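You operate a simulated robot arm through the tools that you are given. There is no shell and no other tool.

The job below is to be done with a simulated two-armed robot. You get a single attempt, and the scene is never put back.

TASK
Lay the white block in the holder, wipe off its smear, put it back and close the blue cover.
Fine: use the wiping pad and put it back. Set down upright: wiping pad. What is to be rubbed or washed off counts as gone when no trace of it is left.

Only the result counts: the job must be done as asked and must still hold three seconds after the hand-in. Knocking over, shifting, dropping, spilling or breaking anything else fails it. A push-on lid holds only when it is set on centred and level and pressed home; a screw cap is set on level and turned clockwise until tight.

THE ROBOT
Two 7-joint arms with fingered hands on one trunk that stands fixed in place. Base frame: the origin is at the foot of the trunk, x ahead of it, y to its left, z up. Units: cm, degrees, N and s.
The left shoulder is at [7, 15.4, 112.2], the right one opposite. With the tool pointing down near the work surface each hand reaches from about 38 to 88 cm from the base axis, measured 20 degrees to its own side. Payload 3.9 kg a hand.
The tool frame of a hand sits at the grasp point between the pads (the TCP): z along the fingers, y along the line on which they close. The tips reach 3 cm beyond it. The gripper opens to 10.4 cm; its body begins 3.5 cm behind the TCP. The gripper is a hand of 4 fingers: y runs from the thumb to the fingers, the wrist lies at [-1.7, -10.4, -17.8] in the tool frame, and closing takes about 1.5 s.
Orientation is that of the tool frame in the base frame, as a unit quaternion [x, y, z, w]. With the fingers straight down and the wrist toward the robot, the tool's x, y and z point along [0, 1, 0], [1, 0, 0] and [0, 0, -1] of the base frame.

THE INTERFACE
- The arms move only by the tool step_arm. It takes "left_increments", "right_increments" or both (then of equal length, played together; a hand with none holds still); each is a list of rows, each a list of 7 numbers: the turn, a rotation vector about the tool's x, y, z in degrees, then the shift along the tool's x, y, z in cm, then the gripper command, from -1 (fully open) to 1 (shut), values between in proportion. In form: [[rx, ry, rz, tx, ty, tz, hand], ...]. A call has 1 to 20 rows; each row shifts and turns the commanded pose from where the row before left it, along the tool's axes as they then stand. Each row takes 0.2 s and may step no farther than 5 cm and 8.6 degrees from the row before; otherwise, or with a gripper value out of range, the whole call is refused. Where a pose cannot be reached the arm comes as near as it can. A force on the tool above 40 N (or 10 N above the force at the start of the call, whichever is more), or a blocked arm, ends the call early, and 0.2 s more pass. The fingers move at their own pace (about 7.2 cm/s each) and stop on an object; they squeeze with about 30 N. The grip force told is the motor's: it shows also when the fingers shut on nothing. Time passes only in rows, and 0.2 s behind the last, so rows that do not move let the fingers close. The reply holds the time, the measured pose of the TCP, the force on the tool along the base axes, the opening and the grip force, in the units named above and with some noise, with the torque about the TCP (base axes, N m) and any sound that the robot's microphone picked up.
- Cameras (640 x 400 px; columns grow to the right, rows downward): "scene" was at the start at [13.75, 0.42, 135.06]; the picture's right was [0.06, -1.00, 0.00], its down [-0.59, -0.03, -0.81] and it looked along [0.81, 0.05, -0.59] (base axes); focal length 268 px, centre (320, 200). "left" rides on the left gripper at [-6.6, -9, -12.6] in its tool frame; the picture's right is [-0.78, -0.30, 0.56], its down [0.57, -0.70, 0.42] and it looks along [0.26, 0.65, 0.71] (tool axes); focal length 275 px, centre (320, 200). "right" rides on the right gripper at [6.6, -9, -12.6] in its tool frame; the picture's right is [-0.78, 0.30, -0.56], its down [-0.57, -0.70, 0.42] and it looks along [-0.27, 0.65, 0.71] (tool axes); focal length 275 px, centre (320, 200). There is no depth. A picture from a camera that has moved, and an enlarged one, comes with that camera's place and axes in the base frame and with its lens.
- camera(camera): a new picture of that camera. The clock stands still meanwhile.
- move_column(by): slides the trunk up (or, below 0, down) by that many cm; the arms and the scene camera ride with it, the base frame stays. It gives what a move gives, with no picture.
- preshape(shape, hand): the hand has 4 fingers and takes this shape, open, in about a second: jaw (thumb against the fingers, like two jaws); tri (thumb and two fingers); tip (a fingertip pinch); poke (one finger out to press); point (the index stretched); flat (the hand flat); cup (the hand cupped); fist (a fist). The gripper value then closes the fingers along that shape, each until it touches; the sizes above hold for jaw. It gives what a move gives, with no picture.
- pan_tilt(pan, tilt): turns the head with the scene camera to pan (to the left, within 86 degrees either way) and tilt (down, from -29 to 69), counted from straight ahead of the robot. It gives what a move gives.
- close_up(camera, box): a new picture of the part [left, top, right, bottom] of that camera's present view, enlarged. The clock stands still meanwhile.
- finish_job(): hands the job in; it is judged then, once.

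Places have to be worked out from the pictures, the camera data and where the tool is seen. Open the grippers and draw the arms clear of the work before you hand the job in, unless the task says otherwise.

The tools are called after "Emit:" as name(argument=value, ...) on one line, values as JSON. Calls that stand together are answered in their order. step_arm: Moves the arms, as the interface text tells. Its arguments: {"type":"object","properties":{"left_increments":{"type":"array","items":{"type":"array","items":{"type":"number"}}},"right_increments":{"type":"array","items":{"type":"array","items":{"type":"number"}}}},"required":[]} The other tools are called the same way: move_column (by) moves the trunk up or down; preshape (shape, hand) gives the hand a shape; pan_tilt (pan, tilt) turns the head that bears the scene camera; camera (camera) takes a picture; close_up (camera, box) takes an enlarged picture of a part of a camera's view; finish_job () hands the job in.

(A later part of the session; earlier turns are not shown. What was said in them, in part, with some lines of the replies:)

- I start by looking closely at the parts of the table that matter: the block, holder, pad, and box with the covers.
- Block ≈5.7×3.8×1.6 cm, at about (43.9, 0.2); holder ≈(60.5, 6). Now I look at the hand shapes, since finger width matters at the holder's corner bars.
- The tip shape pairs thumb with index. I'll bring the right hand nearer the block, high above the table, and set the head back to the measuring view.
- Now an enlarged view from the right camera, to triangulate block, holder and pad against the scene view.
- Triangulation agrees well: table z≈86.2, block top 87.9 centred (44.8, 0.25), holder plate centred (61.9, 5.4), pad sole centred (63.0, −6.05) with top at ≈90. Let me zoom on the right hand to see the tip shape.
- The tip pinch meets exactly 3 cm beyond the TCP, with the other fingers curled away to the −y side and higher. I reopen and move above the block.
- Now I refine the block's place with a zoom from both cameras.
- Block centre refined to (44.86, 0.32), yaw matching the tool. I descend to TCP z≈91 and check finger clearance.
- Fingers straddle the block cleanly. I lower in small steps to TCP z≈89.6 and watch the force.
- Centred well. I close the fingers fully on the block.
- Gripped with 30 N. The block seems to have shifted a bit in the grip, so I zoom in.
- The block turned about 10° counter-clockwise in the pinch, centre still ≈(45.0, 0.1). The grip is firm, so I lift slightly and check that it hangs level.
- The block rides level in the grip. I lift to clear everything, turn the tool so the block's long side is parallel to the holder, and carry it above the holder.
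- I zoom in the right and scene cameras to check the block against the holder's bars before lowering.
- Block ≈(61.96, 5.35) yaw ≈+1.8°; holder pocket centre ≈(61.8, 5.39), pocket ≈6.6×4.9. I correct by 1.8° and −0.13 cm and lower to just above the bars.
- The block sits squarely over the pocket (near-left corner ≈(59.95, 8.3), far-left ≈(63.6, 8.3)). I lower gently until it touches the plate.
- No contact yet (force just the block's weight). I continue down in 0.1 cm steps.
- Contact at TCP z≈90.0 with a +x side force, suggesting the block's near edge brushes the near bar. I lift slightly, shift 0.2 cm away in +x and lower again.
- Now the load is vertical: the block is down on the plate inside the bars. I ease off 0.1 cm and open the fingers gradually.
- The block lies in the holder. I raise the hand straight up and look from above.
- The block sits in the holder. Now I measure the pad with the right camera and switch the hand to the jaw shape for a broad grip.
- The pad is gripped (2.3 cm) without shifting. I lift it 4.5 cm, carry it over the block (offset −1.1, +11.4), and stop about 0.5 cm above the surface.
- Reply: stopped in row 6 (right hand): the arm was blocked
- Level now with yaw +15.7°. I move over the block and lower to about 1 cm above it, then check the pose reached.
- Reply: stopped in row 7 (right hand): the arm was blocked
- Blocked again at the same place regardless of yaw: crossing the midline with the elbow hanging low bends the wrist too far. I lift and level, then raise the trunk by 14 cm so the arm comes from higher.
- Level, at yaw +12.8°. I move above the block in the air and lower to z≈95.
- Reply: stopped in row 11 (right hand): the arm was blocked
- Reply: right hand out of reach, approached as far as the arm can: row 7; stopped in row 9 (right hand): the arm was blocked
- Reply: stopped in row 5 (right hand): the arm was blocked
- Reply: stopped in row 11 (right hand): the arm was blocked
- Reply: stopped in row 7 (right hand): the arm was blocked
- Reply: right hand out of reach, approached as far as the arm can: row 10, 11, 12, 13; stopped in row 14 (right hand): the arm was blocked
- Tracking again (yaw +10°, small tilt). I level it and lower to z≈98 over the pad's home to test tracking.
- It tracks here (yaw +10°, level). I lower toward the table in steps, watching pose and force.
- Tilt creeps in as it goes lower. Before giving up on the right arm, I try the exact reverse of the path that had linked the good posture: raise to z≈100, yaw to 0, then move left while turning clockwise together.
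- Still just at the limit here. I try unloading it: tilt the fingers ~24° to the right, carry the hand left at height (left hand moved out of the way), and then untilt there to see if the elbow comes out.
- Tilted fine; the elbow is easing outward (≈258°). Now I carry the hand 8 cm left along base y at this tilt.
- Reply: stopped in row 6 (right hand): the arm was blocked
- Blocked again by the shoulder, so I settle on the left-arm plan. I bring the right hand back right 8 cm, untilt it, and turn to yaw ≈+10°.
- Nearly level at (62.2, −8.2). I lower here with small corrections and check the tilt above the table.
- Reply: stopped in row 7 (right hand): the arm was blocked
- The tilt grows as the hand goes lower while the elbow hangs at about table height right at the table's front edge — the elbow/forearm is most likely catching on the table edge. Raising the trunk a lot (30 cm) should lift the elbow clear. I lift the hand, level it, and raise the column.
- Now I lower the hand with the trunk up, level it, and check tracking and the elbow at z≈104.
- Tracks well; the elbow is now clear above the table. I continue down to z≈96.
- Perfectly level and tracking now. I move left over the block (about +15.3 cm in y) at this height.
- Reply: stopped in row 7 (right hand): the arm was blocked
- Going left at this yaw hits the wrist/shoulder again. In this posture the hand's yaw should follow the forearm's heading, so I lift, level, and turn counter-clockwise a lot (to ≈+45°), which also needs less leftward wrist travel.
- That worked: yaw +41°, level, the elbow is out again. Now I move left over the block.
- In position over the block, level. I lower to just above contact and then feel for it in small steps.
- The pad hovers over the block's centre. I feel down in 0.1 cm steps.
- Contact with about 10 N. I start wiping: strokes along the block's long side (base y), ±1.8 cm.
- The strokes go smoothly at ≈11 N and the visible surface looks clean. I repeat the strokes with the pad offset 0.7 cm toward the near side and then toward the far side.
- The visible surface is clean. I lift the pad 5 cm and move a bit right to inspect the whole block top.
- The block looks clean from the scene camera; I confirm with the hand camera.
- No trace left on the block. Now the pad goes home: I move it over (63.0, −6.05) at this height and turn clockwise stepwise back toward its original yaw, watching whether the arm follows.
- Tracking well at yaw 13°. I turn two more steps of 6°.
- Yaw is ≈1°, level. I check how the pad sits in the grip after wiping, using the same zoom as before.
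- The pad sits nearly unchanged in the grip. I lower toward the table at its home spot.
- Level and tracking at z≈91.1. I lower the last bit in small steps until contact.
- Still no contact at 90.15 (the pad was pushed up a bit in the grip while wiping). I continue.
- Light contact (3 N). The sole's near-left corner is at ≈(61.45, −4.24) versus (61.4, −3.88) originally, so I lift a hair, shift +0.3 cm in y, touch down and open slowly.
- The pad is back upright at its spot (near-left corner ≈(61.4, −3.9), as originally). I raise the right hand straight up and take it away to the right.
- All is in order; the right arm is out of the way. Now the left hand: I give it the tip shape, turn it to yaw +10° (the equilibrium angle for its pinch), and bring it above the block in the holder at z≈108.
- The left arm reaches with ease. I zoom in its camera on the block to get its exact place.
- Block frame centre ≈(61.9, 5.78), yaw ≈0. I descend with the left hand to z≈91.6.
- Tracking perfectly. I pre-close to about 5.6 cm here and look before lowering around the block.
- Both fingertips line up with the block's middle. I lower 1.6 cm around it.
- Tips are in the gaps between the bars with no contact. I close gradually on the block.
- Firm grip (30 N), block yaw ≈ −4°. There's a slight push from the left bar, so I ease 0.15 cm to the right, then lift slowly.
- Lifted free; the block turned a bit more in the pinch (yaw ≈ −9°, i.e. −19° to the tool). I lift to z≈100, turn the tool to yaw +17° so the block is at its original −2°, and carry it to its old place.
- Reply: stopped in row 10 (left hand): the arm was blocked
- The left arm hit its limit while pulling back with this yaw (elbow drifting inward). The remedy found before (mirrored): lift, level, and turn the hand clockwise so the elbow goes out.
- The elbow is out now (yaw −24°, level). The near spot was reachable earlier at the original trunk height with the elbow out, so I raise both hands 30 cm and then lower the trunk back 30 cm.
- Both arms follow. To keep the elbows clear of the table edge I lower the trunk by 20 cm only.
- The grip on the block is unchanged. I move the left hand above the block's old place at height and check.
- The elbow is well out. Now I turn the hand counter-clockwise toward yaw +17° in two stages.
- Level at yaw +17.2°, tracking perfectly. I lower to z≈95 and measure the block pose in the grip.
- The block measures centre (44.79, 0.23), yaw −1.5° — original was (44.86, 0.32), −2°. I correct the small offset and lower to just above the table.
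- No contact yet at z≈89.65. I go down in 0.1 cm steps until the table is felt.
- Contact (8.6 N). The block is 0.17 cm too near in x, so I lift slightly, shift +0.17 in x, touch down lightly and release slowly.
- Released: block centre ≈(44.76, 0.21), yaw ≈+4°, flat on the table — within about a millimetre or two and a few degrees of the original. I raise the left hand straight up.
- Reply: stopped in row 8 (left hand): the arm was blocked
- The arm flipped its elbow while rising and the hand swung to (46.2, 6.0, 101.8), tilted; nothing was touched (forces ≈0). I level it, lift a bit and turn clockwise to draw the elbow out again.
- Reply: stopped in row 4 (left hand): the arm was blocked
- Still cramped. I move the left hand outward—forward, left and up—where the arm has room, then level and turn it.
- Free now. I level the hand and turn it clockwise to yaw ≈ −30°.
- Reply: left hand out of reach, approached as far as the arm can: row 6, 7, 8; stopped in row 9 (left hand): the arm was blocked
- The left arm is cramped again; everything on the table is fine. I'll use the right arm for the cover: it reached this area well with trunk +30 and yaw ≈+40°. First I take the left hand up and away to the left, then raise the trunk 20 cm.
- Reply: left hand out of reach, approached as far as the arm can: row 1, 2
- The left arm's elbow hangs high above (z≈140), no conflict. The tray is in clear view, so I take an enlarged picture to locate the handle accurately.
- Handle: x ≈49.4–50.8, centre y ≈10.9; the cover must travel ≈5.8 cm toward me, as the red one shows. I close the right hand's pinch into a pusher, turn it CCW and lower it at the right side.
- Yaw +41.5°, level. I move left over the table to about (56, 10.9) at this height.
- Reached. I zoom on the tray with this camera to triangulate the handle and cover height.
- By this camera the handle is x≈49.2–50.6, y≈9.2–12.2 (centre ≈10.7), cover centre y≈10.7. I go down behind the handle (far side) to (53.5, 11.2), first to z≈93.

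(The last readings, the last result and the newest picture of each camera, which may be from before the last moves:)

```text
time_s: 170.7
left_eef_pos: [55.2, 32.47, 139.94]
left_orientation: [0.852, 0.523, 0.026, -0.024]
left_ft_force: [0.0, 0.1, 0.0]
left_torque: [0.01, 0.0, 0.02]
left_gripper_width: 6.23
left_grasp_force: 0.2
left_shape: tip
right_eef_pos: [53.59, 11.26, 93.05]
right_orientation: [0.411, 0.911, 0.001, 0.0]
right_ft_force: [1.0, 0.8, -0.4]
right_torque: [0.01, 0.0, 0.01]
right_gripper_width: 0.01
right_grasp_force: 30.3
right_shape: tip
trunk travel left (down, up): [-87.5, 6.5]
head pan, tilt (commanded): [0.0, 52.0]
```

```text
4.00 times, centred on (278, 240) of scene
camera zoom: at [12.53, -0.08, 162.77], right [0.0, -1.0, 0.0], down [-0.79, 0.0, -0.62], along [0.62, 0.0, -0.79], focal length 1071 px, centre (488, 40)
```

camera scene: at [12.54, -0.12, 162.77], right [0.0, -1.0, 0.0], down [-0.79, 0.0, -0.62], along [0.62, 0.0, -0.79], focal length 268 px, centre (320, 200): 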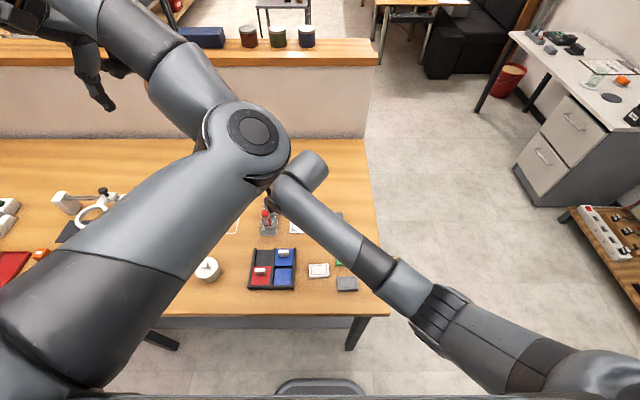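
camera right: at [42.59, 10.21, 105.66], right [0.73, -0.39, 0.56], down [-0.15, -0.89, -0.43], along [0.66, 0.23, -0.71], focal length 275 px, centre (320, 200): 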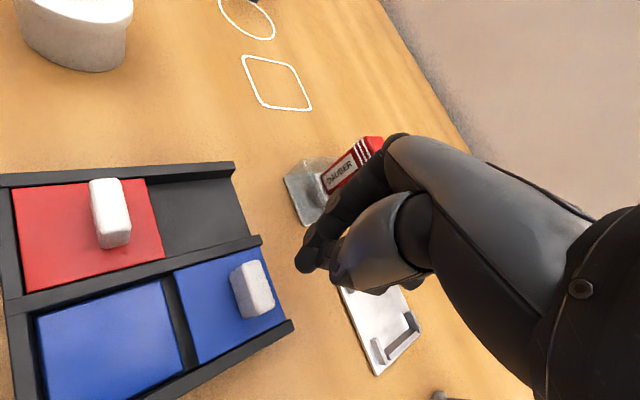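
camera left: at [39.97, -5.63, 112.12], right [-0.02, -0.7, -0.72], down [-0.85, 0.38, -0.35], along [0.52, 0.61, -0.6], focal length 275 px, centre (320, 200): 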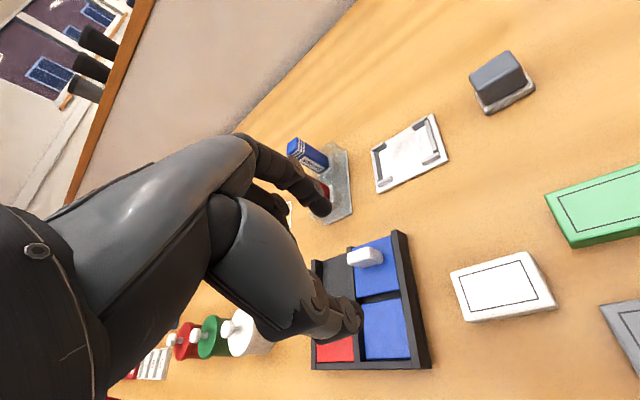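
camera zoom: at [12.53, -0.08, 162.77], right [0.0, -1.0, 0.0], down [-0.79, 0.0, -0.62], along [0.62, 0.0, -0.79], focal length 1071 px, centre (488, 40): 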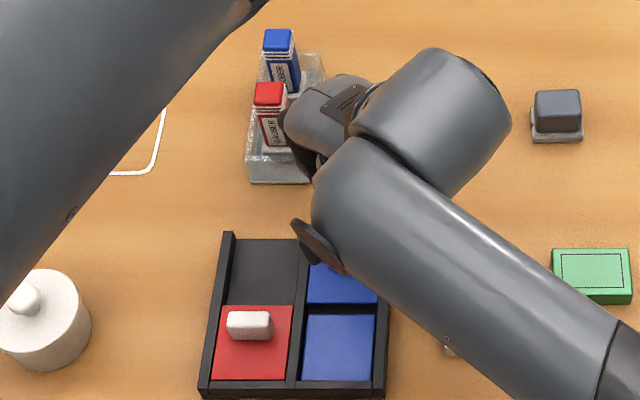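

The hand's knuckles come close to the red dauber (≈(60, 17), top ≈95.8) at this yaw. I raise 4 cm and turn clockwise by 22° so the hand stays clear of it.

Emit:
step_arm(right_increments=[[0, 0, 0, 0, 0, -2, 1], [0, 0, 0, 0, 0, -2, 1], [0, 0, 5.5, 0, 0, 0, 1], [0, 0, 5.5, 0, 0, 0, 1], [0, 0, 5.5, 0, 0, 0, 1], [0, 0, 5.5, 0, 0, 0, 1], [0, 0, 0, 0, 0, 0, 1], [0, 0, 0, 0, 0, 0, 1]])

Emit:
camera(camera="right")

Emit:
camera(camera="scene")

```text
time_s: 172.7
left_eef_pos: [55.14, 32.33, 139.8]
left_orientation: [0.852, 0.522, 0.025, -0.025]
left_ft_force: [-0.1, -0.3, 0.8]
left_torque: [-0.01, -0.02, 0.02]
left_gripper_width: 6.23
left_grasp_force: 0.0
left_shape: tip
right_eef_pos: [54.75, 7.5, 95.75]
right_orientation: [0.586, 0.81, -0.019, 0.021]
right_ft_force: [-0.3, 0.6, -0.2]
right_torque: [0.02, 0.03, 0.03]
right_gripper_width: 0.0
right_grasp_force: 30.0
right_shape: tip
trunk travel left (down, up): [-87.5, 6.5]
head pan, tilt (commanded): [0.0, 52.0]
stopped in row 8 (right hand): the arm was blocked; the commanded pose is now the measured one
```

```text
taken
camera right: at [44.08, 11.65, 107.97], right [0.52, -0.61, 0.6], down [-0.48, -0.79, -0.39], along [0.71, -0.09, -0.7], focal length 275 px, centre (320, 200)
```

right: 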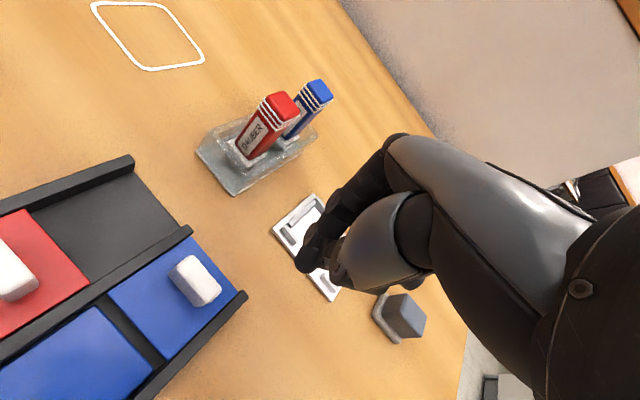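

```text
taken
camera scene: at [12.55, -0.12, 162.76], right [0.0, -1.0, 0.0], down [-0.79, 0.0, -0.62], along [0.62, 0.0, -0.79], focal length 268 px, centre (320, 200)
```

scene: 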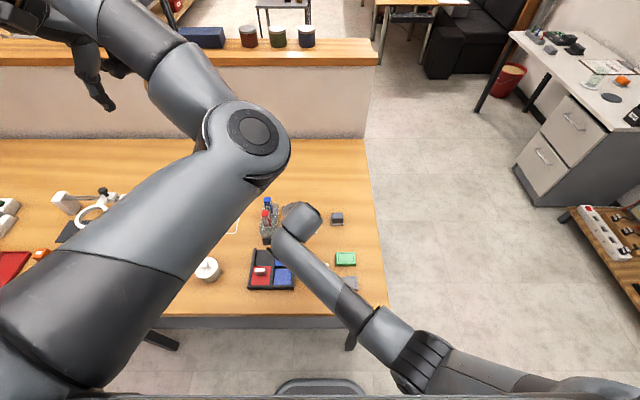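

Clockwise is blocked here, so I go the other way: level, lift a bit, and turn counter-clockwise to ≈75° — then the knuckles point left over the tray, well away from the daubers, and thumb+index make a broad pusher.

Emit:
step_arm(right_increments=[[-0.2, 3.2, 0, 0, 0, -2, 1], [0, 0, -7, 0, 0, -1, 1], [0, 0, -7, 0, 0, 0, 1], [0, 0, -7, 0, 0, 0, 1], [0, 0, -7, 0, 0, 0, 1], [0, 0, -7, 0, 0, 0, 1], [0, 0, -7, 0, 0, 0, 1], [0, 0, -7, 0, 0, 0, 1], [0, 0, -7, 0, 0, 0, 1], [0, 0, 0, 0, 0, 0, 1], [0, 0, 0, 0, 0, 0, 1]])

Emit:
camera(camera="right")

Emit:
camera(camera="scene")

```text
time_s: 175.1
left_eef_pos: [55.01, 32.39, 139.79]
left_orientation: [0.852, 0.523, 0.026, -0.024]
left_ft_force: [-0.2, -0.5, 0.6]
left_torque: [-0.02, 0.01, 0.0]
left_gripper_width: 6.23
left_grasp_force: 0.0
left_shape: tip
right_eef_pos: [54.69, 7.81, 98.88]
right_orientation: [0.137, 0.991, 0.001, -0.001]
right_ft_force: [0.5, -1.1, -0.6]
right_torque: [0.0, 0.01, 0.0]
right_gripper_width: 0.02
right_grasp_force: 30.1
right_shape: tip
trunk travel left (down, up): [-87.5, 6.5]
head pan, tilt (commanded): [0.0, 52.0]
```

```text
taken
camera right: at [46.01, 0.93, 111.45], right [0.83, 0.07, 0.56], down [0.36, -0.83, -0.43], along [0.43, 0.55, -0.71], focal length 275 px, centre (320, 200)
```

right: 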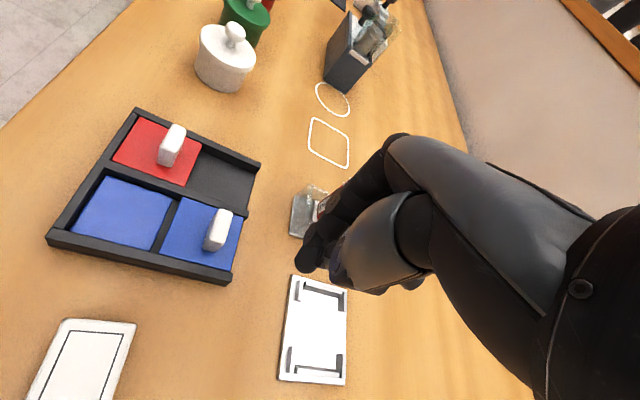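

```text
taken
camera scene: at [12.5, -0.08, 162.77], right [0.0, -1.0, 0.0], down [-0.79, 0.0, -0.62], along [0.62, 0.0, -0.79], focal length 268 px, centre (320, 200)
```

scene: 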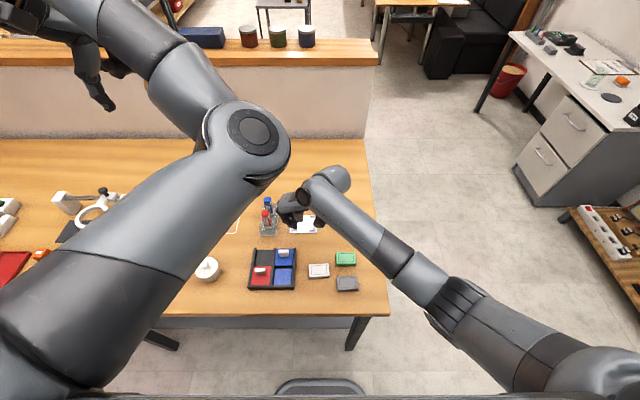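

Now level at yaw 74° with a very clear view of the tray. I zoom in to measure again.

Emit:
close_up(camera="right", box=[150, 180, 310, 290])

Emit:
close_up(camera="scene", box=[240, 180, 340, 296])

```text
3.64 times, centred on (230, 235) of right
camera zoom: at [46.01, 0.93, 111.45], right [0.83, 0.07, 0.56], down [0.36, -0.83, -0.43], along [0.43, 0.55, -0.71], focal length 1001 px, centre (647, 73)
```

zoom: 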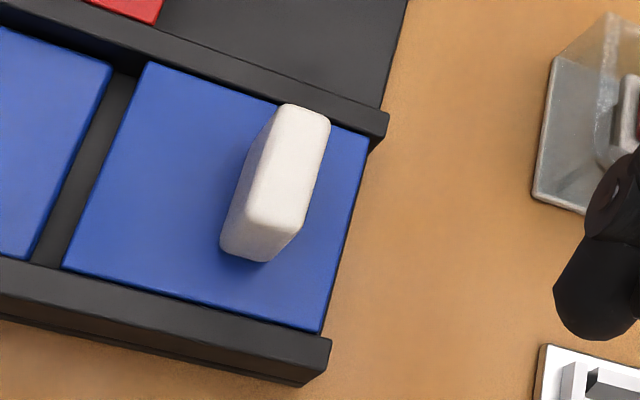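

```text
3.45 times, centred on (290, 238) of scene
camera zoom: at [12.5, -0.08, 162.77], right [0.0, -1.0, 0.0], down [-0.79, 0.0, -0.62], along [0.62, 0.0, -0.79], focal length 923 px, centre (423, 69)
```

zoom: 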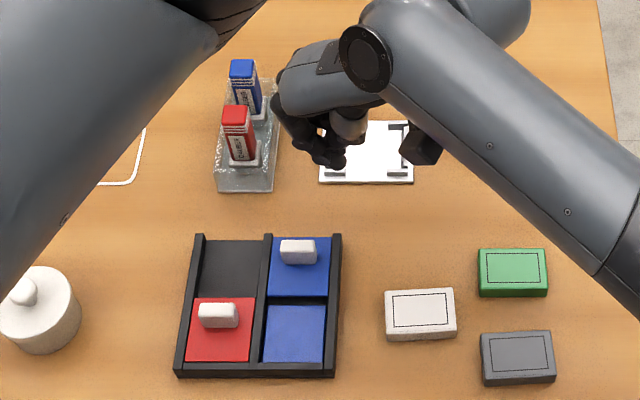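

Both cameras agree: cover y 8.3–13.6 (centre ≈10.95), handle far face x≈50.5. I move to (52.9, 11.3) and lower to z≈92 behind the handle.

Emit:
step_arm(right_increments=[[0, 0, 0, 1.34, 1.44, 0, 1], [0, 0, 0, 1.34, 1.44, 0, 1], [0, 0, 0, 0, 0, 2, 1], [0, 0, 0, 0, 0, 2, 1], [0, 0, 0, 0, 0, 2, 1], [0, 0, 0, 0, 0, 0.9, 1], [0, 0, 0, 0, 0, 0, 1]])

Emit:
camera(camera="right")

Emit:
close_up(camera="scene", box=[240, 180, 340, 296])

```text
time_s: 176.7
left_eef_pos: [55.12, 32.37, 139.76]
left_orientation: [0.851, 0.523, 0.026, -0.025]
left_ft_force: [0.5, -0.2, 0.5]
left_torque: [0.02, 0.01, 0.02]
left_gripper_width: 6.23
left_grasp_force: 0.0
left_shape: tip
right_eef_pos: [52.71, 11.29, 91.98]
right_orientation: [0.136, 0.991, 0.0, -0.001]
right_ft_force: [-0.5, 0.1, 0.0]
right_torque: [0.02, 0.0, -0.01]
right_gripper_width: 0.01
right_grasp_force: 29.8
right_shape: tip
trunk travel left (down, up): [-87.5, 6.5]
head pan, tilt (commanded): [0.0, 52.0]
```

```text
taken
camera right: at [44.1, 4.41, 104.51], right [0.83, 0.07, 0.56], down [0.36, -0.83, -0.43], along [0.43, 0.55, -0.71], focal length 275 px, centre (320, 200)
```

right: 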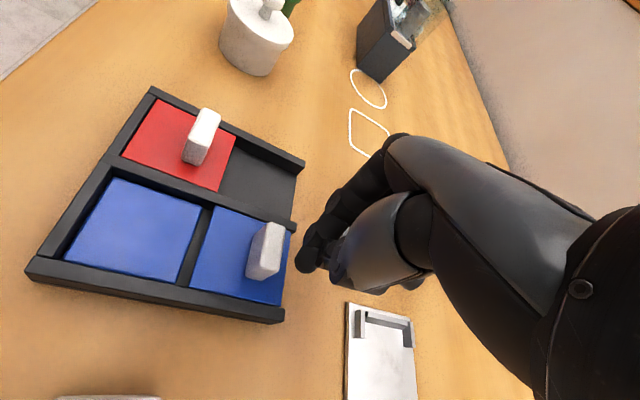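

```text
3.45 times, centred on (290, 238) of scene
camera zoom: at [12.54, -0.11, 162.77], right [0.0, -1.0, 0.0], down [-0.79, 0.0, -0.62], along [0.62, 0.0, -0.79], focal length 923 px, centre (423, 69)
```

zoom: 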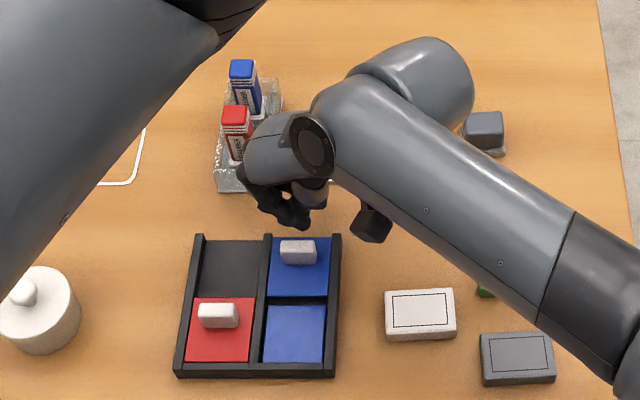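

The pinch is behind the handle, clear of the daubers. I zoom in to check height and gap before the final lowering.

Emit:
close_up(camera="right", box=[190, 190, 370, 330])

```text
2.86 times, centred on (280, 260) of right
camera zoom: at [44.1, 4.41, 104.51], right [0.83, 0.07, 0.56], down [0.36, -0.83, -0.43], along [0.43, 0.55, -0.71], focal length 786 px, centre (434, 29)
```

zoom: 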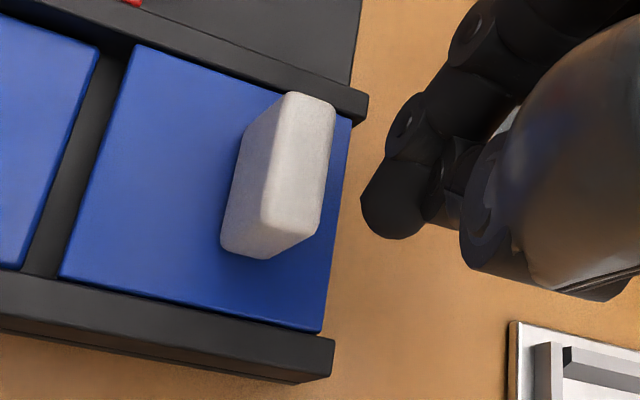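

Index tip is at ≈(52.9, 10.6), about 1.5 cm behind the handle. I shift +0.3 in y, lower to tip z≈88.2, then start pulling toward the robot in small steps.

Emit:
step_arm(right_increments=[[0, 0, 0, 0.08, 0.29, 0.4, 1], [0, 0, 0, 0, 0, 0.4, 1], [0, 0, 0, 0.385, -0.108, 0, 1], [0, 0, 0, 0.385, -0.108, 0, 1], [0, 0, 0, 0.385, -0.108, 0, 1], [0, 0, 0, 0, 0, 0, 1]])

Emit:
close_up(camera="right", box=[190, 190, 370, 330])

```text
time_s: 178.1
left_eef_pos: [55.2, 32.37, 139.76]
left_orientation: [0.852, 0.522, 0.026, -0.025]
left_ft_force: [-0.7, -0.2, -0.3]
left_torque: [0.02, -0.01, -0.01]
left_gripper_width: 6.21
left_grasp_force: 0.1
left_shape: tip
right_eef_pos: [51.68, 11.52, 91.27]
right_orientation: [0.137, 0.991, 0.0, -0.001]
right_ft_force: [1.2, 0.0, -0.5]
right_torque: [0.01, -0.01, 0.0]
right_gripper_width: 0.01
right_grasp_force: 29.5
right_shape: tip
trunk travel left (down, up): [-87.5, 6.5]
head pan, tilt (commanded): [0.0, 52.0]
```

```text
2.86 times, centred on (280, 260) of right
camera zoom: at [42.99, 4.73, 103.68], right [0.83, 0.07, 0.56], down [0.36, -0.83, -0.43], along [0.43, 0.55, -0.71], focal length 786 px, centre (434, 29)
```

zoom: 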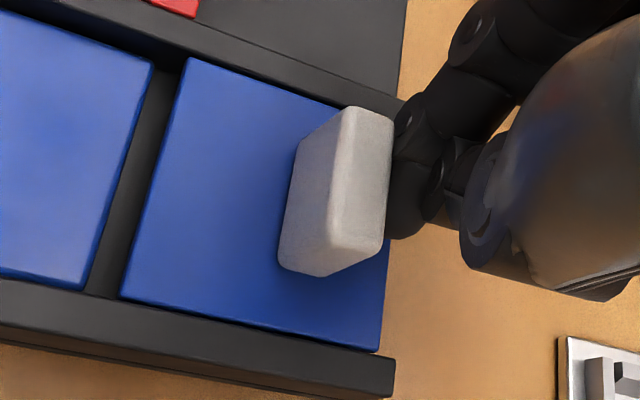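

The finger just touches the handle's far face. I pull it 2.4 cm toward the robot and check the force and that only the cover moves.

Emit:
step_arm(right_increments=[[0, 0, 0, 0.385, -0.108, 0, 1], [0, 0, 0, 0.385, -0.108, 0, 1], [0, 0, 0, 0.385, -0.108, 0, 1], [0, 0, 0, 0.385, -0.108, 0, 1], [0, 0, 0, 0.385, -0.108, 0, 1], [0, 0, 0, 0.385, -0.108, 0, 1], [0, 0, 0, 0, 0, 0, 1]])

Emit:
camera(camera="right")

Emit:
close_up(camera="scene", box=[240, 180, 340, 296])

```text
time_s: 179.7
left_eef_pos: [55.11, 32.43, 139.77]
left_orientation: [0.852, 0.523, 0.026, -0.024]
left_ft_force: [-1.3, 1.2, 1.1]
left_torque: [0.02, 0.01, 0.0]
left_gripper_width: 6.23
left_grasp_force: 0.0
left_shape: tip
right_eef_pos: [49.27, 11.46, 91.21]
right_orientation: [0.136, 0.991, 0.001, -0.001]
right_ft_force: [0.6, 0.3, -0.8]
right_torque: [-0.02, -0.01, -0.01]
right_gripper_width: 0.0
right_grasp_force: 29.6
right_shape: tip
trunk travel left (down, up): [-87.5, 6.5]
head pan, tilt (commanded): [0.0, 52.0]
```

```text
taken
camera right: at [40.53, 4.66, 103.7], right [0.83, 0.07, 0.56], down [0.36, -0.83, -0.43], along [0.43, 0.55, -0.71], focal length 275 px, centre (320, 200)
```

right: 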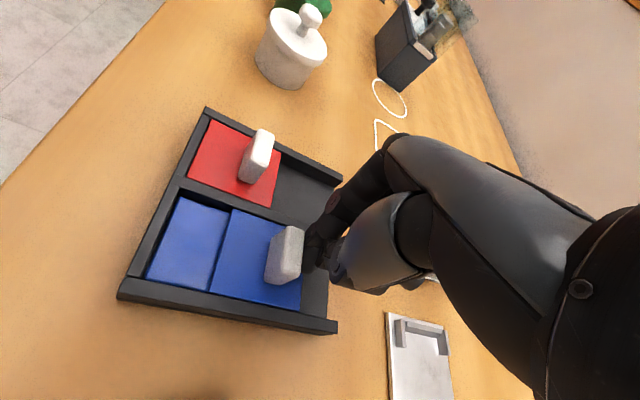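

```text
3.45 times, centred on (290, 238) of scene
camera zoom: at [12.55, -0.08, 162.77], right [0.0, -1.0, 0.0], down [-0.79, 0.0, -0.62], along [0.62, 0.0, -0.79], focal length 923 px, centre (423, 69)
```

zoom: 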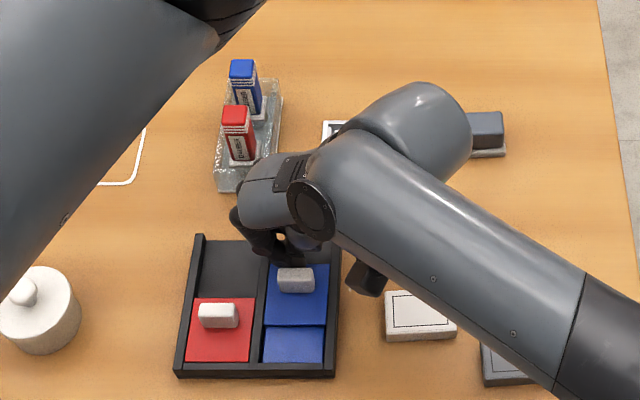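

The cover slides easily (≈1 N) and the tray stays put. I pull another 2.4 cm.

Emit:
step_arm(right_increments=[[0, 0, 0, 0.385, -0.108, 0, 1], [0, 0, 0, 0.385, -0.108, 0, 1], [0, 0, 0, 0.385, -0.108, 0, 1], [0, 0, 0, 0.385, -0.108, 0, 1], [0, 0, 0, 0.385, -0.108, 0, 1], [0, 0, 0, 0.385, -0.108, 0, 1], [0, 0, 0, 0, 0, 0, 1]])

Emit:
close_up(camera="scene", box=[240, 200, 340, 300])

Emit:
camera(camera="right")

```text
time_s: 181.3
left_eef_pos: [55.12, 32.42, 139.87]
left_orientation: [0.852, 0.523, 0.026, -0.024]
left_ft_force: [-0.7, -0.5, -0.2]
left_torque: [-0.01, 0.03, 0.03]
left_gripper_width: 6.25
left_grasp_force: 0.1
left_shape: tip
right_eef_pos: [46.7, 11.64, 91.21]
right_orientation: [0.136, 0.991, 0.001, -0.001]
right_ft_force: [0.5, -0.2, 0.4]
right_torque: [0.01, -0.02, 0.01]
right_gripper_width: 0.01
right_grasp_force: 29.7
right_shape: tip
trunk travel left (down, up): [-87.5, 6.5]
head pan, tilt (commanded): [0.0, 52.0]
```

```text
4.00 times, centred on (290, 250) of scene
camera zoom: at [12.53, -0.07, 162.77], right [0.0, -1.0, 0.0], down [-0.79, 0.0, -0.62], along [0.62, 0.0, -0.79], focal length 1071 px, centre (440, 0)
```

zoom: 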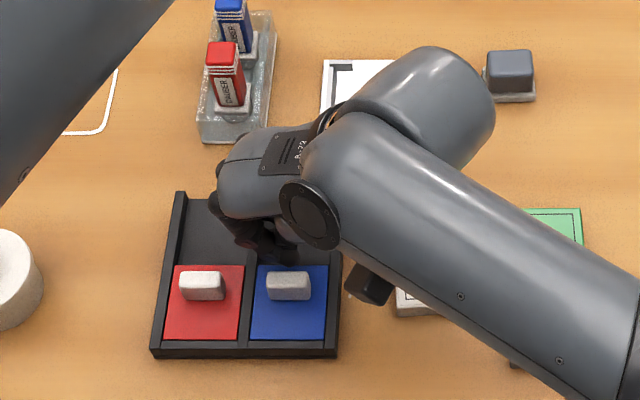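

```text
taken
camera right: at [38.06, 4.81, 103.75], right [0.83, 0.07, 0.56], down [0.36, -0.83, -0.43], along [0.43, 0.55, -0.71], focal length 275 px, centre (320, 200)
```

right: 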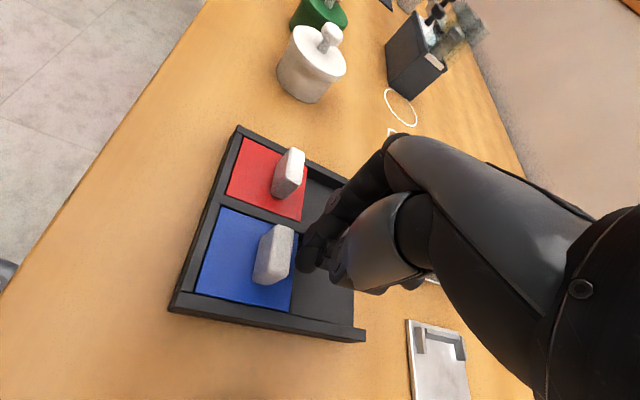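

The blue cover now lines up with the red one. I zoom in to see whether any gap remains at the near wall.

Emit:
close_up(camera="scene", box=[244, 258, 300, 294])

Emit:
close_up(camera="right", box=[160, 120, 320, 330])

```text
11.11 times, centred on (272, 276) of scene
camera zoom: at [12.53, -0.07, 162.77], right [0.0, -1.0, 0.0], down [-0.79, 0.0, -0.62], along [0.62, 0.0, -0.79], focal length 2975 px, centre (853, -644)
```

zoom: 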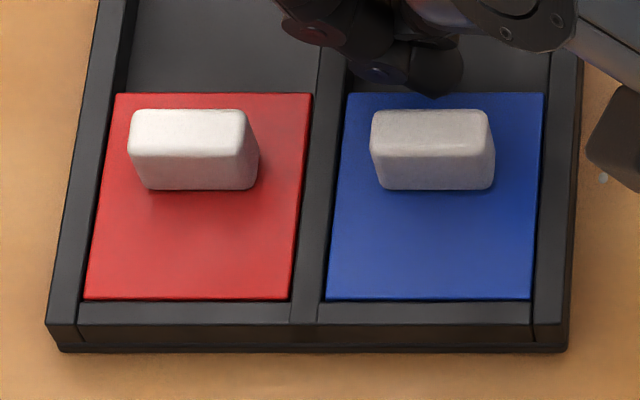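

```text
1.90 times, centred on (240, 225) of right
camera zoom: at [38.06, 4.81, 103.75], right [0.83, 0.07, 0.56], down [0.36, -0.83, -0.43], along [0.43, 0.55, -0.71], focal length 524 px, centre (472, 152)
```

zoom: 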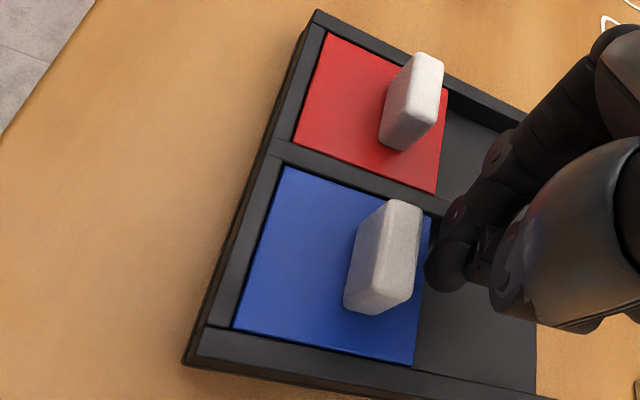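

Blue and red covers are exactly in line, front and back. I nudge 0.1 cm to feel whether it's at its stop.

Emit:
step_arm(right_increments=[[0, 0, 0, 0.096, -0.027, 0, 1], [0, 0, 0, 0, 0, 0, 1]])

Emit:
close_up(camera="scene", box=[244, 258, 300, 294])

```text
time_s: 181.9
left_eef_pos: [55.12, 32.37, 139.77]
left_orientation: [0.852, 0.523, 0.026, -0.023]
left_ft_force: [-0.5, -0.6, 0.1]
left_torque: [-0.01, 0.01, -0.01]
left_gripper_width: 6.22
left_grasp_force: 0.2
left_shape: tip
right_eef_pos: [46.66, 11.67, 91.17]
right_orientation: [0.137, 0.991, -0.001, -0.001]
right_ft_force: [-0.7, 0.0, 0.5]
right_torque: [0.01, 0.02, -0.02]
right_gripper_width: 0.0
right_grasp_force: 29.7
right_shape: tip
trunk travel left (down, up): [-87.5, 6.5]
head pan, tilt (commanded): [0.0, 52.0]
```

```text
11.11 times, centred on (272, 276) of scene
camera zoom: at [12.53, -0.08, 162.77], right [0.0, -1.0, 0.0], down [-0.79, 0.0, -0.62], along [0.62, 0.0, -0.79], focal length 2975 px, centre (853, -644)
```

zoom: 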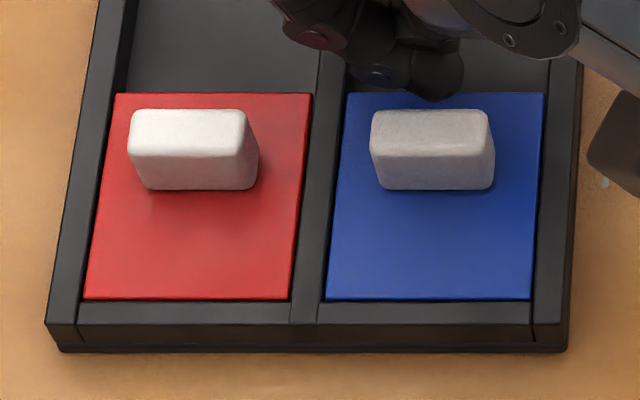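

No force yet and nothing moved, so a small gap remains between finger and handle. I continue in 0.1 cm steps until I feel the stop.

Emit:
step_arm(right_increments=[[0, 0, 0, 0.096, -0.027, 0, 1], [0, 0, 0, 0.096, -0.027, 0, 1], [0, 0, 0, 0, 0, 0, 1]])

Emit:
step_arm(right_increments=[[0, 0, 0, 0.096, -0.027, 0, 1], [0, 0, 0, 0, 0, 0, 1]])

Emit:
close_up(camera="scene", box=[244, 258, 300, 294])

```text
time_s: 182.7
left_eef_pos: [55.14, 32.44, 139.79]
left_orientation: [0.852, 0.523, 0.026, -0.024]
left_ft_force: [0.6, -0.3, 0.8]
left_torque: [-0.01, -0.02, 0.03]
left_gripper_width: 6.24
left_grasp_force: 0.0
left_shape: tip
right_eef_pos: [46.43, 11.7, 91.3]
right_orientation: [0.137, 0.991, 0.001, -0.001]
right_ft_force: [-0.3, -0.1, 0.3]
right_torque: [0.01, 0.01, -0.02]
right_gripper_width: 0.0
right_grasp_force: 30.1
right_shape: tip
trunk travel left (down, up): [-87.5, 6.5]
head pan, tilt (commanded): [0.0, 52.0]
```

```text
time_s: 183.3
left_eef_pos: [55.09, 32.38, 139.8]
left_orientation: [0.852, 0.522, 0.026, -0.024]
left_ft_force: [-0.6, -0.9, -0.3]
left_torque: [0.0, -0.01, 0.01]
left_gripper_width: 6.24
left_grasp_force: 0.0
left_shape: tip
right_eef_pos: [46.36, 11.64, 91.29]
right_orientation: [0.137, 0.991, 0.001, -0.001]
right_ft_force: [0.0, 0.4, -0.2]
right_torque: [0.0, -0.03, 0.01]
right_gripper_width: 0.03
right_grasp_force: 30.0
right_shape: tip
trunk travel left (down, up): [-87.5, 6.5]
head pan, tilt (commanded): [0.0, 52.0]
```

```text
11.11 times, centred on (272, 276) of scene
camera zoom: at [12.53, -0.08, 162.77], right [0.0, -1.0, 0.0], down [-0.79, 0.0, -0.62], along [0.62, 0.0, -0.79], focal length 2975 px, centre (853, -644)
```

zoom: 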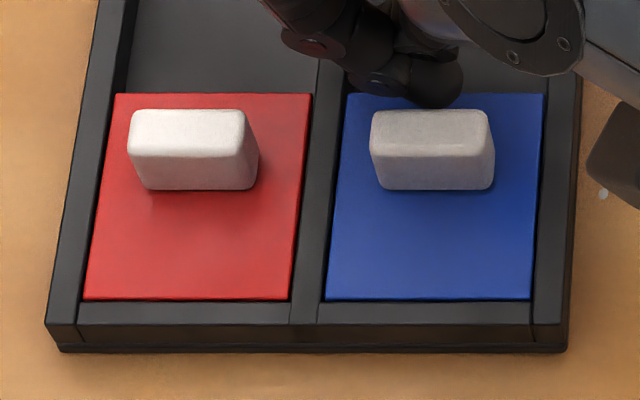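

Emit:
step_arm(right_increments=[[0, 0, 0, 0.096, -0.027, 0, 1], [0, 0, 0, 0, 0, 0, 1]])

Emit:
step_arm(right_increments=[[0, 0, 0, 0.096, -0.027, 0, 1], [0, 0, 0, 0, 0, 0, 1]])

Emit:
close_up(camera="scene", box=[244, 258, 300, 294])

```text
time_s: 183.9
left_eef_pos: [55.07, 32.45, 139.81]
left_orientation: [0.852, 0.523, 0.026, -0.024]
left_ft_force: [-0.1, 0.2, 0.0]
left_torque: [0.01, 0.04, -0.03]
left_gripper_width: 6.23
left_grasp_force: 0.0
left_shape: tip
right_eef_pos: [46.18, 11.67, 91.2]
right_orientation: [0.137, 0.991, 0.0, -0.001]
right_ft_force: [-0.3, 0.4, -0.1]
right_torque: [0.03, 0.03, -0.03]
right_gripper_width: 0.0
right_grasp_force: 29.9
right_shape: tip
trunk travel left (down, up): [-87.5, 6.5]
head pan, tilt (commanded): [0.0, 52.0]
```

```text
time_s: 184.5
left_eef_pos: [55.09, 32.38, 139.76]
left_orientation: [0.852, 0.523, 0.026, -0.024]
left_ft_force: [-1.3, -0.4, 0.3]
left_torque: [0.0, -0.01, 0.0]
left_gripper_width: 6.23
left_grasp_force: 0.0
left_shape: tip
right_eef_pos: [46.04, 11.75, 91.27]
right_orientation: [0.137, 0.991, 0.0, 0.0]
right_ft_force: [1.0, 1.0, -0.8]
right_torque: [0.03, 0.0, 0.01]
right_gripper_width: 0.0
right_grasp_force: 29.9
right_shape: tip
trunk travel left (down, up): [-87.5, 6.5]
head pan, tilt (commanded): [0.0, 52.0]
```

```text
11.11 times, centred on (272, 276) of scene
camera zoom: at [12.53, -0.08, 162.77], right [0.0, -1.0, 0.0], down [-0.79, 0.0, -0.62], along [0.62, 0.0, -0.79], focal length 2975 px, centre (853, -644)
```

zoom: 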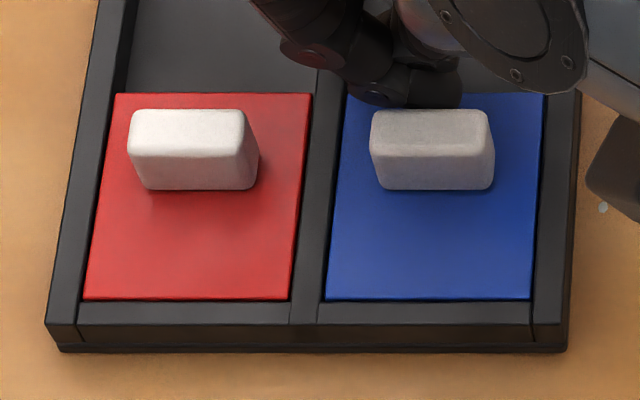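

Emit:
step_arm(right_increments=[[0, 0, 0, 0.096, -0.027, 0, 1], [0, 0, 0, 0, 0, 0, 1]])

Emit:
step_arm(right_increments=[[0, 0, 0, 0.096, -0.027, 0, 1], [0, 0, 0, 0, 0, 0, 1]])

Emit:
close_up(camera="scene", box=[244, 258, 300, 294])

```text
time_s: 185.1
left_eef_pos: [55.09, 32.35, 139.79]
left_orientation: [0.852, 0.522, 0.026, -0.026]
left_ft_force: [-0.7, 0.2, -0.1]
left_torque: [-0.03, -0.01, 0.03]
left_gripper_width: 6.24
left_grasp_force: 0.0
left_shape: tip
right_eef_pos: [45.97, 11.7, 91.31]
right_orientation: [0.137, 0.991, 0.001, -0.001]
right_ft_force: [0.2, 1.2, -0.3]
right_torque: [0.01, -0.01, -0.04]
right_gripper_width: 0.01
right_grasp_force: 30.1
right_shape: tip
trunk travel left (down, up): [-87.5, 6.5]
head pan, tilt (commanded): [0.0, 52.0]
```

```text
time_s: 185.7
left_eef_pos: [55.17, 32.43, 139.76]
left_orientation: [0.851, 0.523, 0.025, -0.026]
left_ft_force: [-0.1, 0.0, -0.8]
left_torque: [0.0, -0.01, 0.01]
left_gripper_width: 6.22
left_grasp_force: 0.0
left_shape: tip
right_eef_pos: [45.96, 11.59, 91.21]
right_orientation: [0.137, 0.991, 0.0, -0.001]
right_ft_force: [0.3, 0.6, -1.6]
right_torque: [0.0, -0.06, 0.0]
right_gripper_width: 0.0
right_grasp_force: 29.8
right_shape: tip
trunk travel left (down, up): [-87.5, 6.5]
head pan, tilt (commanded): [0.0, 52.0]
```

```text
11.11 times, centred on (272, 276) of scene
camera zoom: at [12.57, -0.08, 162.76], right [0.0, -1.0, 0.0], down [-0.79, 0.0, -0.62], along [0.62, 0.0, -0.79], focal length 2975 px, centre (853, -644)
```

zoom: 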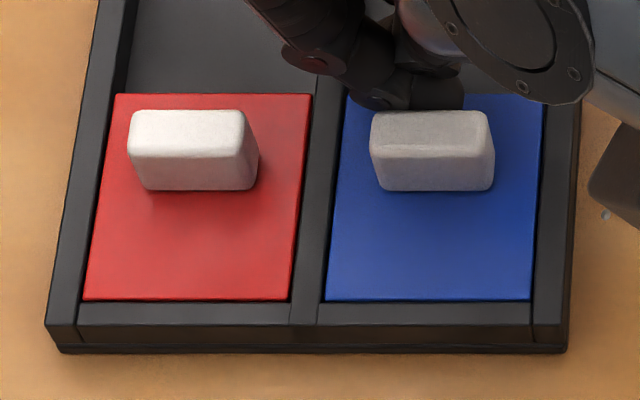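

The finger now meets the handle and the cover doesn't budge: it is against its stop. I back off, raise the hand straight up and open it when clear.

Emit:
step_arm(right_increments=[[0, 0, 0, -0.48, 0.135, 0, 1], [0, 0, 0, -0.48, 0.135, 0, 1], [0, 0, 0, 0, 0, -1.5, 1], [0, 0, 0, 0, 0, -2, 1], [0, 0, 0, 0, 0, -2.5, 1], [0, 0, 0, 0, 0, -2.5, 1], [0, 0, 0, 0, 0, -2.5, 0.5], [0, 0, 0, 0, 0, -2.5, -0.5], [0, 0, 0, 0, 0, 0, -1]])

Emit:
camera(camera="scene")

Emit:
camera(camera="right")

```text
time_s: 187.7
left_eef_pos: [55.21, 32.43, 139.83]
left_orientation: [0.852, 0.522, 0.026, -0.024]
left_ft_force: [0.7, -0.1, -0.2]
left_torque: [-0.02, -0.01, 0.0]
left_gripper_width: 6.25
left_grasp_force: 0.1
left_shape: tip
right_eef_pos: [46.96, 11.6, 104.64]
right_orientation: [0.138, 0.99, 0.001, 0.0]
right_ft_force: [-0.1, 0.2, 0.1]
right_torque: [0.01, 0.0, -0.01]
right_gripper_width: 8.41
right_grasp_force: 0.0
right_shape: tip
trunk travel left (down, up): [-87.5, 6.5]
head pan, tilt (commanded): [0.0, 52.0]
```

```text
taken
camera scene: at [12.53, -0.07, 162.77], right [0.0, -1.0, 0.0], down [-0.79, 0.0, -0.62], along [0.62, 0.0, -0.79], focal length 268 px, centre (320, 200)
```

scene: 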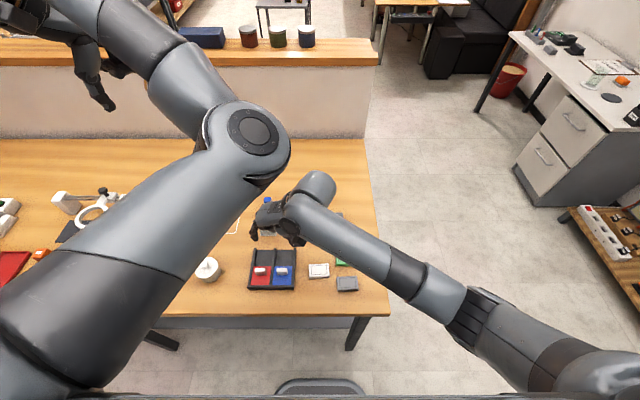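

```text
taken
camera right: at [38.25, 4.66, 117.2], right [0.83, 0.07, 0.56], down [0.36, -0.83, -0.43], along [0.43, 0.55, -0.71], focal length 275 px, centre (320, 200)
```

right: 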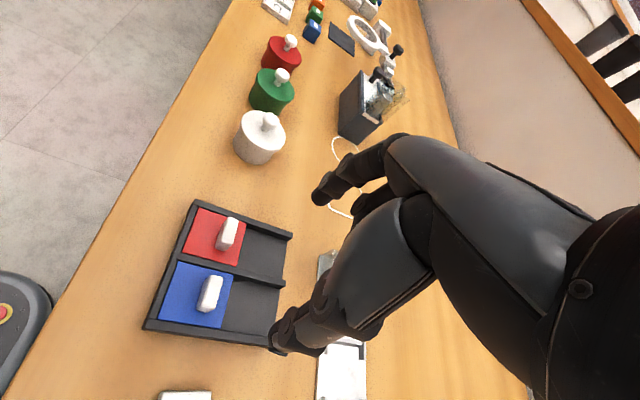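

The cover stays closed. I move the right arm away to the right, at height.

Emit:
step_arm(right_increments=[[0, 0, 0, -1.86, -2.59, -0.4, -1], [0, 0, 0, -1.86, -2.59, -0.4, -1], [0, 0, 0, -1.86, -2.59, -0.4, -1], [0, 0, 0, -1.86, -2.59, -0.4, -1], [0, 0, 0, -1.86, -2.59, -0.4, -1], [0, 0, 0, -1.86, -2.59, -0.4, -1], [0, 0, 5, 0, 0, 0, -1], [0, 0, 5, 0, 0, 0, -1], [0, 0, 5, 0, 0, 0, -1], [0, 0, 5, 0, 0, 0, -1], [0, 0, 5, 0, 0, 0, -1], [0, 0, 0, 0, 0, 0, -1]])

Emit:
camera(camera="scene")

```text
time_s: 190.3
left_eef_pos: [55.18, 32.33, 139.87]
left_orientation: [0.852, 0.522, 0.026, -0.024]
left_ft_force: [0.0, -0.1, 0.3]
left_torque: [0.0, -0.01, 0.02]
left_gripper_width: 6.23
left_grasp_force: 0.0
left_shape: tip
right_eef_pos: [53.36, -6.39, 107.2]
right_orientation: [0.349, 0.937, 0.0, -0.001]
right_ft_force: [0.0, -0.4, -0.4]
right_torque: [0.01, 0.0, 0.01]
right_gripper_width: 10.39
right_grasp_force: 0.0
right_shape: tip
trunk travel left (down, up): [-87.5, 6.5]
head pan, tilt (commanded): [0.0, 52.0]
```

```text
taken
camera scene: at [12.55, -0.11, 162.77], right [0.0, -1.0, 0.0], down [-0.79, 0.0, -0.62], along [0.62, 0.0, -0.79], focal length 268 px, centre (320, 200)
```

scene: 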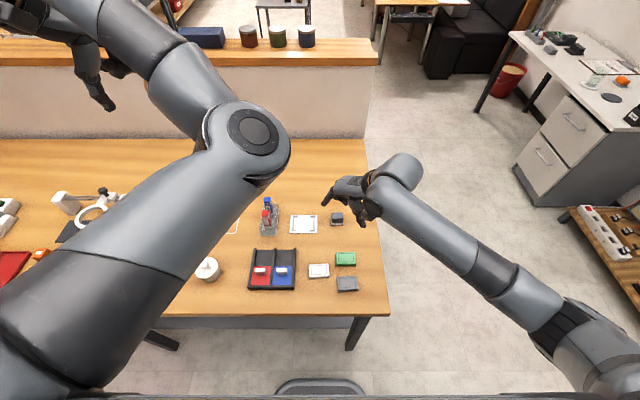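

Clear. I take the right hand further right and open the left gripper fully as well.

Emit:
step_arm(right_increments=[[0, 0, 0, -2.24, -1.27, -1, -1], [0, 0, 0, -2.24, -1.27, -1, -1], [0, 0, 0, -2.24, -1.27, -1, -1], [0, 0, 0, -2.24, -1.27, -1, -1], [0, 0, 0, -2.24, -1.27, -1, -1], [0, 0, 0, -2.24, -1.27, -1, -1], [0, 0, 0, -2.24, -1.27, -1, -1], [0, 0, 0, 0, 0, 0, -1]], left_increments=[[0, 0, 0, 0, 0, 0, -1], [0, 0, 0, 0, 0, 0, -1], [0, 0, 0, 0, 0, 0, -1], [0, 0, 0, 0, 0, 0, -1], [0, 0, 0, 0, 0, 0, -1], [0, 0, 0, 0, 0, 0, -1], [0, 0, 0, 0, 0, 0, -1], [0, 0, 0, 0, 0, 0, -1]])

Emit:
camera(camera="scene")

Emit:
close_up(camera="scene", box=[240, 190, 368, 300])

Emit:
close_up(camera="scene", box=[296, 250, 368, 300])

```text
time_s: 192.1
left_eef_pos: [55.12, 32.39, 139.76]
left_orientation: [0.852, 0.523, 0.026, -0.024]
left_ft_force: [0.3, 0.2, -0.4]
left_torque: [0.02, 0.0, 0.01]
left_gripper_width: 10.37
left_grasp_force: 0.1
left_shape: tip
right_eef_pos: [59.56, -23.17, 114.07]
right_orientation: [0.348, 0.937, -0.001, -0.001]
right_ft_force: [-0.9, -0.1, -0.4]
right_torque: [-0.01, 0.01, 0.0]
right_gripper_width: 10.39
right_grasp_force: 0.2
right_shape: tip
trunk travel left (down, up): [-87.5, 6.5]
head pan, tilt (commanded): [0.0, 52.0]
```

```text
taken
camera scene: at [12.53, -0.1, 162.77], right [0.0, -1.0, 0.0], down [-0.79, 0.0, -0.62], along [0.62, 0.0, -0.79], focal length 268 px, centre (320, 200)
```

scene: 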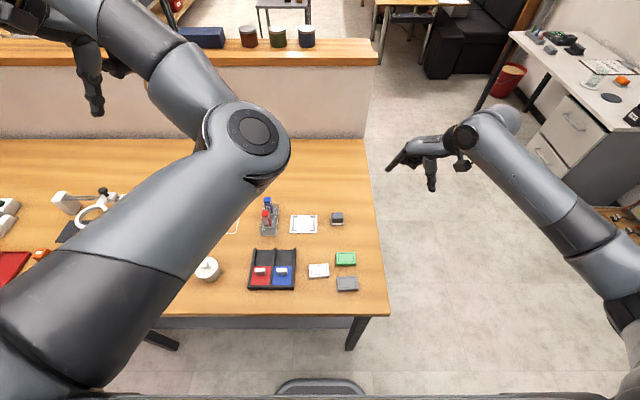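

```text
3.64 times, centred on (304, 245) of scene
camera zoom: at [12.53, -0.1, 162.77], right [0.0, -1.0, 0.0], down [-0.79, 0.0, -0.62], along [0.62, 0.0, -0.79], focal length 974 px, centre (378, 36)
```

zoom: 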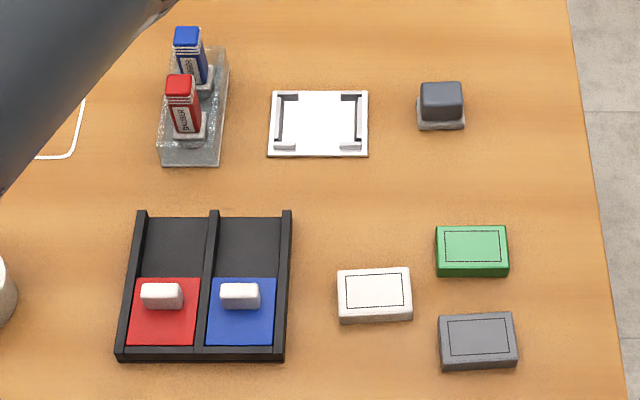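

```text
8.00 times, centred on (332, 275) of scene
camera zoom: at [12.53, -0.1, 162.77], right [0.0, -1.0, 0.0], down [-0.79, 0.0, -0.62], along [0.62, 0.0, -0.79], focal length 2142 px, centre (224, -400)
```

zoom: 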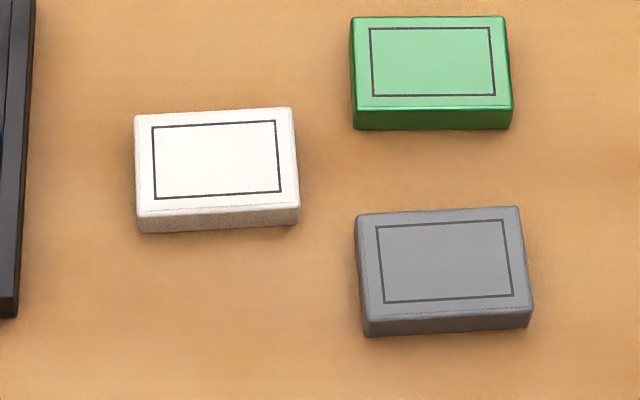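

Everything on the right side is as wanted: block clean at its place, pad upright, holder unmoved, blue cover closed. I check the left part of the table with the left camera and the other view before handing in.

Emit:
camera(camera="left")

Emit:
close_up(camera="scene", box=[310, 200, 350, 232])

Emit:
pan_tilt(pan=35, tilt=50)

Emit:
camera(camera="scene")

```text
taken
camera left: at [43.9, 29.71, 151.95], right [-0.6, -0.52, -0.61], down [-0.36, 0.86, -0.37], along [0.71, -0.01, -0.7], focal length 275 px, centre (320, 200)
```

left: 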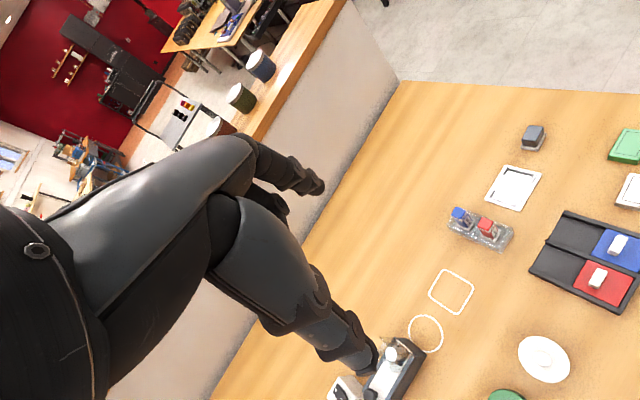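

```text
12.50 times, centred on (330, 216) of scene
camera zoom: at [12.53, -0.1, 162.77], right [0.0, -1.0, 0.0], down [-0.79, 0.0, -0.62], along [0.62, 0.0, -0.79], focal length 3347 px, centre (195, 0)
```

zoom: 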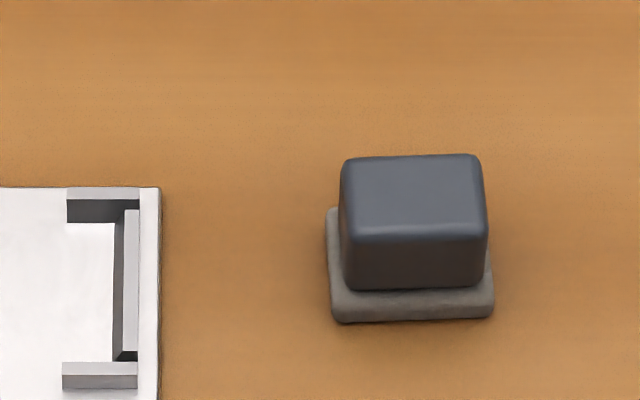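

```text
time_s: 193.2
left_eef_pos: [55.18, 32.37, 139.83]
left_orientation: [0.852, 0.523, 0.026, -0.023]
left_ft_force: [-0.3, 0.7, -0.5]
left_torque: [0.0, 0.0, 0.03]
left_gripper_width: 10.4
left_grasp_force: 0.1
left_shape: tip
right_eef_pos: [59.66, -23.12, 114.18]
right_orientation: [0.348, 0.938, 0.0, -0.001]
right_ft_force: [-0.1, -0.1, -0.5]
right_torque: [-0.01, 0.02, -0.03]
right_gripper_width: 10.35
right_grasp_force: 0.0
right_shape: tip
trunk travel left (down, up): [-87.5, 6.5]
head pan, tilt (commanded): [35.0, 50.0]
```

```text
taken
camera scene: at [11.33, 4.3, 163.03], right [0.57, -0.82, 0.0], down [-0.63, -0.44, -0.64], along [0.53, 0.37, -0.77], focal length 268 px, centre (320, 200)
```

scene: 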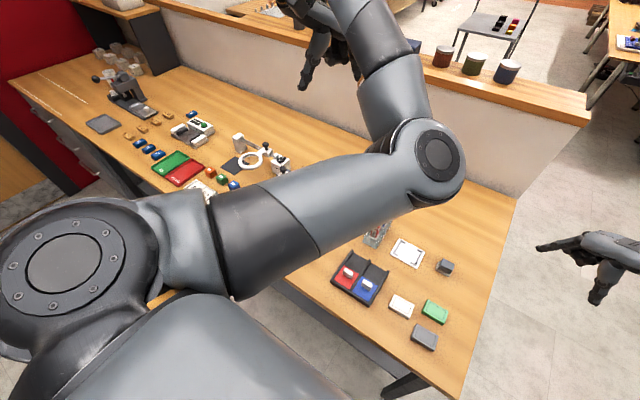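

The left part of the table is untouched, both grippers are open and both arms are high and clear. The block is clean and back at its place, the pad stands upright at its spot, and the blue cover is closed, so I hand the job in.

Emit:
finish_job()

```text
The job is handed in.
```

The job is handed in, and the pictures showed every step finished; I don't have a verdict from the judge. Nothing else on the table looked shifted or knocked over.

- **White block:** I laid it in the holder, wiped it with the pad and put it back. No trace of the smear was visible from the scene camera or a hand camera. It sits within about 0.2 cm of its old spot, but about 5° turned from its original angle. I left that as it was.
- **Wiping pad:** It is back upright where it stood, within about 0.1 cm.
- **Blue cover:** It is slid shut, level with the red cover, and did not move when I nudged it further.
- **Arms:** Both grippers are open. The right hand is off to the right of the work, and the left is well above the table.

Both arms ran into their limits several times near the holder and the block's old place. I used the trunk lift and different hand angles to get round that, so the trunk is still raised 30 cm.
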